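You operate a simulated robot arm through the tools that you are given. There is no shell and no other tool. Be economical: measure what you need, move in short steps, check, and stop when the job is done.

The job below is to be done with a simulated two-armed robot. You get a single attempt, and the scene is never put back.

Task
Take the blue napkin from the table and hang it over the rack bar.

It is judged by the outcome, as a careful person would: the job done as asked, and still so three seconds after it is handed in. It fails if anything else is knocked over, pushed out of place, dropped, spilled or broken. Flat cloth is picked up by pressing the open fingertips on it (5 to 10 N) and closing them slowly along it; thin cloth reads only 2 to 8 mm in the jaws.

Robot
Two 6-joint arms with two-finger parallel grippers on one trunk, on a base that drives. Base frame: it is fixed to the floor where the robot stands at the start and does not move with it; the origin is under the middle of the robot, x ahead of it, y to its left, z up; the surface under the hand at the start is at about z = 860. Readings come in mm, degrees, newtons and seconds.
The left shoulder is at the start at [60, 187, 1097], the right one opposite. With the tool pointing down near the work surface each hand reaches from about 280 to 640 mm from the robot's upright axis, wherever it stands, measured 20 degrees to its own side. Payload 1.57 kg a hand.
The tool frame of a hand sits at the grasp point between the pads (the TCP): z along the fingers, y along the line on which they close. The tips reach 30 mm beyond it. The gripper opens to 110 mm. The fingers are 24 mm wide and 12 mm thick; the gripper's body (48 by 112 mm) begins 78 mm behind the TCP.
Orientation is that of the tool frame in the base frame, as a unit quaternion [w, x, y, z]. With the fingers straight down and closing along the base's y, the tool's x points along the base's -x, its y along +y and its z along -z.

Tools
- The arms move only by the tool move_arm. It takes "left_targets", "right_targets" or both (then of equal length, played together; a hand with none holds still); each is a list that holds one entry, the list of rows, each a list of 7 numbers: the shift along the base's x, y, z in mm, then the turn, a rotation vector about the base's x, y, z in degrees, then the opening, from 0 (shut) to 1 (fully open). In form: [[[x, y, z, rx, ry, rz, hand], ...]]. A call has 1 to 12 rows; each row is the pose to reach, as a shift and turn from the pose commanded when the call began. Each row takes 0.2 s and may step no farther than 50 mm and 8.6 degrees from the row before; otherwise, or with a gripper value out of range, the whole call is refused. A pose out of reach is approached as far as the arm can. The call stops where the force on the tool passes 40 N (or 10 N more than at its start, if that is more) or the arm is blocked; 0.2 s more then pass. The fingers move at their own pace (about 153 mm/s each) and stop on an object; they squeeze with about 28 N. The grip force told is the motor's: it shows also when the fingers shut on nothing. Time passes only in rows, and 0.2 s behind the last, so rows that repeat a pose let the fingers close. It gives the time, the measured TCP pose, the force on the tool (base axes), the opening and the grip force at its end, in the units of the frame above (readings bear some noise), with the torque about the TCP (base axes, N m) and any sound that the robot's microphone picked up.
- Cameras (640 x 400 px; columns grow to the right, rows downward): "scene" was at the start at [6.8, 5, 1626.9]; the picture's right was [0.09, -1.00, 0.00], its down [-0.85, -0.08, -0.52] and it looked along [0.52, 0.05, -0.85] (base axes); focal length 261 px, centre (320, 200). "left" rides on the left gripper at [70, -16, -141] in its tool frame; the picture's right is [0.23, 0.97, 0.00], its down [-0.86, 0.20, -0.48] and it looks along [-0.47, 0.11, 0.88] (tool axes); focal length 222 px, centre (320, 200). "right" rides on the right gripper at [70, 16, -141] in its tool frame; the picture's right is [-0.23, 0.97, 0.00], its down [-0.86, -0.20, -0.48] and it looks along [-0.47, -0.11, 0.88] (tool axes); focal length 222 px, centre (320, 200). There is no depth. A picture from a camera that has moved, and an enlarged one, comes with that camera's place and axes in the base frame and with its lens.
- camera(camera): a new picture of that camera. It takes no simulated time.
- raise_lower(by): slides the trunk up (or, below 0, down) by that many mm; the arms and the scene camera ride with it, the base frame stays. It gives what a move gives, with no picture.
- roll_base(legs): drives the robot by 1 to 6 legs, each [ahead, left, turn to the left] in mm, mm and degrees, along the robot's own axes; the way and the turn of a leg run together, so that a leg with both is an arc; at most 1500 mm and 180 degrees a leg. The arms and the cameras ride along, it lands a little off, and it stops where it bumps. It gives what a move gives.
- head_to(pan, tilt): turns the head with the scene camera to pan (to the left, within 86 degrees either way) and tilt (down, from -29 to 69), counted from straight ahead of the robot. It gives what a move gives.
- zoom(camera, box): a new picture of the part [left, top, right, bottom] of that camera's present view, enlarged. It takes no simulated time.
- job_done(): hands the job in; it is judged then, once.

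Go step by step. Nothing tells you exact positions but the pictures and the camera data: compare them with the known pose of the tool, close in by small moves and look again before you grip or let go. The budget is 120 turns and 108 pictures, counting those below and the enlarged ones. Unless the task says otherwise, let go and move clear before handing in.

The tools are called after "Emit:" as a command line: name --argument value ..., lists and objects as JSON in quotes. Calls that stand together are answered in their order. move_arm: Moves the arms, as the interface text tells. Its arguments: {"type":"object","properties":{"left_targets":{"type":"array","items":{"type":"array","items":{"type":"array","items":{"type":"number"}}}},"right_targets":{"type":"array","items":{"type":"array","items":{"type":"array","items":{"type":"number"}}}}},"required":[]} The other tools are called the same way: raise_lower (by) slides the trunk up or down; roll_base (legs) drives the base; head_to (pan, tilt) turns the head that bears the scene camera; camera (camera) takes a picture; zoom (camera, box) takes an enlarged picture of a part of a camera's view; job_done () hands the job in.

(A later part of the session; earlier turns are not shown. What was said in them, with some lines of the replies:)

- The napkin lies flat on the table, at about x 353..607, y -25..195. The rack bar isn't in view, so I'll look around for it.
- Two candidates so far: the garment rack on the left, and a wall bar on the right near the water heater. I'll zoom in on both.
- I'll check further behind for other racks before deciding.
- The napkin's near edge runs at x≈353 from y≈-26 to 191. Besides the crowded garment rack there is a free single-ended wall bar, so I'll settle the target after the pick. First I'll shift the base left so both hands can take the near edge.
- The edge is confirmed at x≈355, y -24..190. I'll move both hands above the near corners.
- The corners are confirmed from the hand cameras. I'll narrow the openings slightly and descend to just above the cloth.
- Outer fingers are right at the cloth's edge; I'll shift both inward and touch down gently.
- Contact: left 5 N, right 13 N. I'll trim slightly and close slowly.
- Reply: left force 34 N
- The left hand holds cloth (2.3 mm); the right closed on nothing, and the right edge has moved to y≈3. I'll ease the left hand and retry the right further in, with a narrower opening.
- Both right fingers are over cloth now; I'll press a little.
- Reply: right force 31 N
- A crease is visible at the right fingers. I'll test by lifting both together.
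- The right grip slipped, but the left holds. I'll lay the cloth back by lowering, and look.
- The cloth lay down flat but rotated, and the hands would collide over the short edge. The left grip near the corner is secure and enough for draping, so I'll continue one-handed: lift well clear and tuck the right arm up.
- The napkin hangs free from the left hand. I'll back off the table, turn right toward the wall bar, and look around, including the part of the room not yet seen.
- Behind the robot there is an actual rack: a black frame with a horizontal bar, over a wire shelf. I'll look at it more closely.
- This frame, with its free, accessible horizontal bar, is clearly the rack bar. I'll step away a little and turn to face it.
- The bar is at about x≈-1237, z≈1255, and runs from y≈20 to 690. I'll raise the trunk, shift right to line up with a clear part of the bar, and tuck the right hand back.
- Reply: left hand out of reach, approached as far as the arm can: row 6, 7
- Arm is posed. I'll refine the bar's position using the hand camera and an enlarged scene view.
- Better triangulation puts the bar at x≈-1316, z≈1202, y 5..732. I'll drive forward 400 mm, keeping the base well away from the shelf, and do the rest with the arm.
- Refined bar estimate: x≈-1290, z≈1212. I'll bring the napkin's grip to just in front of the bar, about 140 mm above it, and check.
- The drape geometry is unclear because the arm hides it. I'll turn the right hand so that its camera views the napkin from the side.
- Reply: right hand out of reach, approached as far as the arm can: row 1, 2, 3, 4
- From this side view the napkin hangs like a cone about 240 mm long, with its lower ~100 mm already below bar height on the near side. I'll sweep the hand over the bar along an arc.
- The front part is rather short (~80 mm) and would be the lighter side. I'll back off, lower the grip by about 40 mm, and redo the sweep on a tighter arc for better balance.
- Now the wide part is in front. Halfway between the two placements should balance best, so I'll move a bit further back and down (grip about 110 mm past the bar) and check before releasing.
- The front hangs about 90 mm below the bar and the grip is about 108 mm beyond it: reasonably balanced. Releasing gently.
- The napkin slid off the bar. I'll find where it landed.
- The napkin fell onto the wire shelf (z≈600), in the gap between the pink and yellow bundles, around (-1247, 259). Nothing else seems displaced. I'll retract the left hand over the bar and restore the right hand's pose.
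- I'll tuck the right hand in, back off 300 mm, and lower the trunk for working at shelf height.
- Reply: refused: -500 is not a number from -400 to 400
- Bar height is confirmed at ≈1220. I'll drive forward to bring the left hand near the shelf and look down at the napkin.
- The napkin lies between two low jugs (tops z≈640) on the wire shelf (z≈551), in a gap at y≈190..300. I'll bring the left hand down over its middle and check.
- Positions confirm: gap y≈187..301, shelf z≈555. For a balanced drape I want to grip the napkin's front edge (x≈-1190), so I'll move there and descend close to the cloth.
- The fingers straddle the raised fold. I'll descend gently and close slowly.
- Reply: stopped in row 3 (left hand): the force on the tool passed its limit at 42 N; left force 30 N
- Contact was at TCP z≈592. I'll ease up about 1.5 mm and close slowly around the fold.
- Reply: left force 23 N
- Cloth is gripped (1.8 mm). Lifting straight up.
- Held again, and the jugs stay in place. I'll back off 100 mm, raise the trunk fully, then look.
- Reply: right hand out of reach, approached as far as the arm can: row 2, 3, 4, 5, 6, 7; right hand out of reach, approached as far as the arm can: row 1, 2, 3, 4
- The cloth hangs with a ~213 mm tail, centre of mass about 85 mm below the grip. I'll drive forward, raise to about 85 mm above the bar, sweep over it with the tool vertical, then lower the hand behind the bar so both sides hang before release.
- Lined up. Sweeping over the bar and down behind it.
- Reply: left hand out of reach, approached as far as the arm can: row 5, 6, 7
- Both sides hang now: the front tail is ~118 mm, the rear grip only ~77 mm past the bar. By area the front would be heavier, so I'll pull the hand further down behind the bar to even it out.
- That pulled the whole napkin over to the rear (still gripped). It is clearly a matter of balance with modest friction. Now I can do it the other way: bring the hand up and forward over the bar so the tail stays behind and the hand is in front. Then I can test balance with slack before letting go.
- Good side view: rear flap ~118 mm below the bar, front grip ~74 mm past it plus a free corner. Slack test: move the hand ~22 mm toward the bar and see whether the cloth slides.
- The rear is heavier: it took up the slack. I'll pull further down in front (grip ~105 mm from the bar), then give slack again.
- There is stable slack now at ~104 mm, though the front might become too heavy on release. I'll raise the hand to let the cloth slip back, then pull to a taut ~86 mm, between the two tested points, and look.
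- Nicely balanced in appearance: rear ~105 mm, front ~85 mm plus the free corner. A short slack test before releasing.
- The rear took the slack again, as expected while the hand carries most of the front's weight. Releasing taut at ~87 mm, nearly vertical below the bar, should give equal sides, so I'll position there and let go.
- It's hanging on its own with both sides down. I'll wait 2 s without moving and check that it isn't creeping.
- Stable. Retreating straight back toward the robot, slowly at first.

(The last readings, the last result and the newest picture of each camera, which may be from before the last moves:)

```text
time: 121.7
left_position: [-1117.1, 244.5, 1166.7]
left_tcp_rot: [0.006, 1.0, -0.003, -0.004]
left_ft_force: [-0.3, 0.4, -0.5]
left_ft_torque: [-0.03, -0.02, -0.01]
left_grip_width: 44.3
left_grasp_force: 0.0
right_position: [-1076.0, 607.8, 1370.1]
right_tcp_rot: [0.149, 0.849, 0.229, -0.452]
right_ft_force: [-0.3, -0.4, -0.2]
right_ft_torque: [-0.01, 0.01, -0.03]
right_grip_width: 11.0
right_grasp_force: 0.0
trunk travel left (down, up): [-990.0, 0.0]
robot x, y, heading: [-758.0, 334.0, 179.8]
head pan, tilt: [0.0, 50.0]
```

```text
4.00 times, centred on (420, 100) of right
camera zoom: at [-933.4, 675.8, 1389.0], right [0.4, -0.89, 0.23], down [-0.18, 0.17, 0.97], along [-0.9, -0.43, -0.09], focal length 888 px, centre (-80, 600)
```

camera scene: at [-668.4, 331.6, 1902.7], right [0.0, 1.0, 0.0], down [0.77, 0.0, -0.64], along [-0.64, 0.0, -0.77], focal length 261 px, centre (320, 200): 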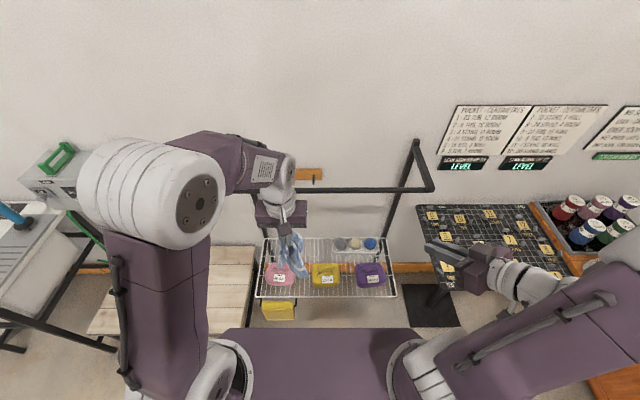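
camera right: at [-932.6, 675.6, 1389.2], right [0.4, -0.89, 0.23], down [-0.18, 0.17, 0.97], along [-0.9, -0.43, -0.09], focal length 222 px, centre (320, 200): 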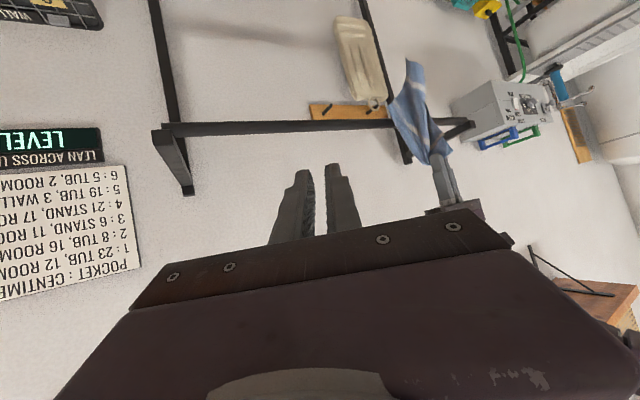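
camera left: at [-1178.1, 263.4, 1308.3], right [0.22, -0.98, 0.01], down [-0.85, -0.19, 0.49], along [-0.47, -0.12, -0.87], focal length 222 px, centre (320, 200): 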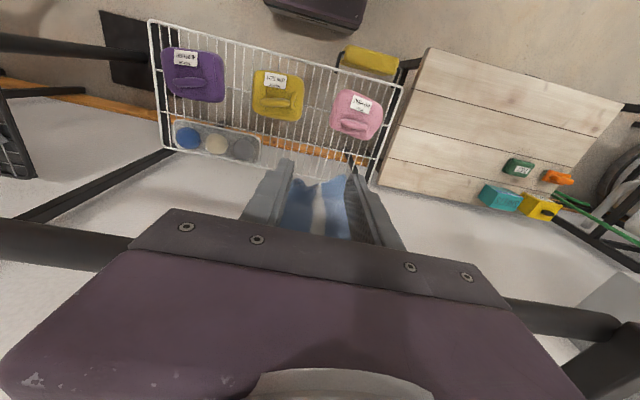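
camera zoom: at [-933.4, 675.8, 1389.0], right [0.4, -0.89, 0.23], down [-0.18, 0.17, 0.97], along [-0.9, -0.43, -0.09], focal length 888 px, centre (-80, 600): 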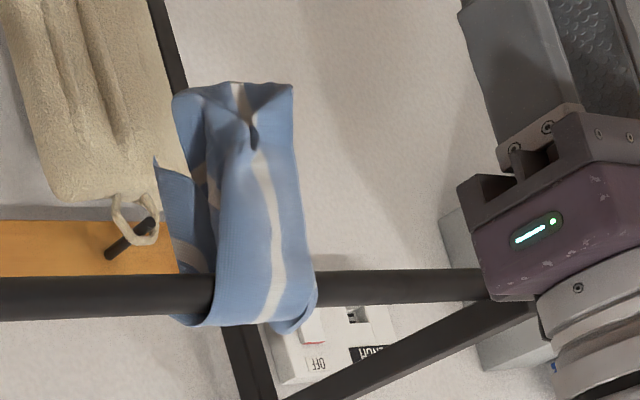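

The napkin hangs over the bar with both sides down, undisturbed. I'll back the robot off and do a final check of the scene.

Emit:
roll_base --legs '[[-250, 0, 0]]'

Emit:
head_to --pan 0 --tilt 40

Emit:
camera --camera "scene"

Emit:
camera --camera "right"

```text
time: 123.5
left_position: [-870.5, 245.7, 1163.9]
left_tcp_rot: [0.006, 1.0, -0.003, -0.001]
left_ft_force: [-0.7, 0.4, -0.4]
left_ft_torque: [-0.02, -0.02, -0.01]
left_grip_width: 44.1
left_grasp_force: 0.0
right_position: [-829.0, 605.5, 1367.3]
right_tcp_rot: [0.148, 0.851, 0.228, -0.45]
right_ft_force: [0.2, 0.2, -0.8]
right_ft_torque: [0.01, -0.02, 0.03]
right_grip_width: 11.1
right_grasp_force: 0.0
trunk travel left (down, up): [-990.0, 0.0]
robot x, y, heading: [-510.2, 328.5, 179.6]
head pan, tilt: [0.0, 50.0]
```

```text
time: 124.2
left_position: [-868.1, 245.0, 1165.3]
left_tcp_rot: [0.006, 1.0, -0.004, -0.002]
left_ft_force: [0.1, 0.2, 0.0]
left_ft_torque: [0.03, 0.0, -0.02]
left_grip_width: 44.1
left_grasp_force: 0.1
right_position: [-824.8, 606.0, 1369.7]
right_tcp_rot: [0.147, 0.85, 0.227, -0.452]
right_ft_force: [0.1, 0.5, 1.0]
right_ft_torque: [0.0, -0.01, -0.01]
right_grip_width: 11.5
right_grasp_force: 0.1
trunk travel left (down, up): [-990.0, 0.0]
robot x, y, heading: [-507.9, 327.3, 179.8]
head pan, tilt: [0.0, 40.0]
```

```text
15 pictures are left
camera scene: at [-536.7, 329.5, 1916.8], right [0.0, 1.0, 0.0], down [0.64, 0.0, -0.77], along [-0.77, 0.0, -0.64], focal length 261 px, centre (320, 200)
```

scene: 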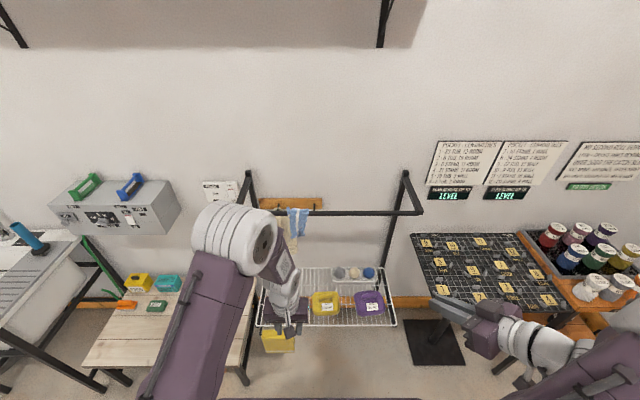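

```text
14 pictures are left
camera right: at [-683.0, 675.3, 1388.7], right [0.4, -0.89, 0.23], down [-0.19, 0.17, 0.97], along [-0.9, -0.43, -0.1], focal length 222 px, centre (320, 200)
```

right: 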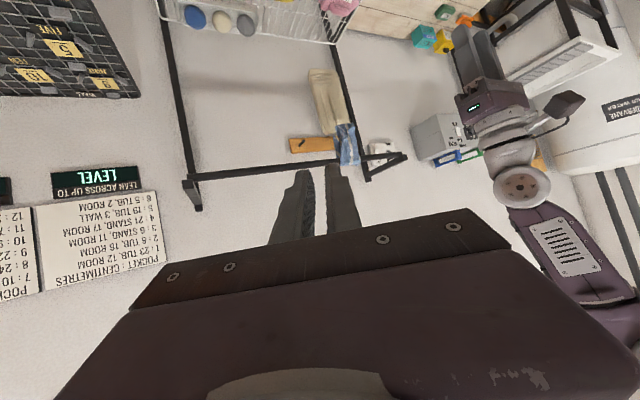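

The blue napkin hangs over the rack bar and is steady, the hands are clear, and the nearby items look in place, so I'm handing in.

Emit:
job_done

```text
The job is handed in.
```

The blue napkin now hangs over the rack bar, with cloth down on both sides. It stayed put for about 2 s after I let go and was still hanging after the robot backed away.

- **Dropped once:** On the first try the napkin slid off the bar onto the wire shelf below, between two jugs. I picked it up from there and hung it again. In the pictures the jugs and the other nearby items look to be where they were.
- **Choice of bar:** The task didn't say which bar. I used the black frame above the wire shelf, because the other two candidates were a crowded garment rack and a small wall bar.
- **How it hangs:** It hangs bunched together rather than spread flat, a bit longer at the front (about 130 mm) than at the back (about 90 mm).
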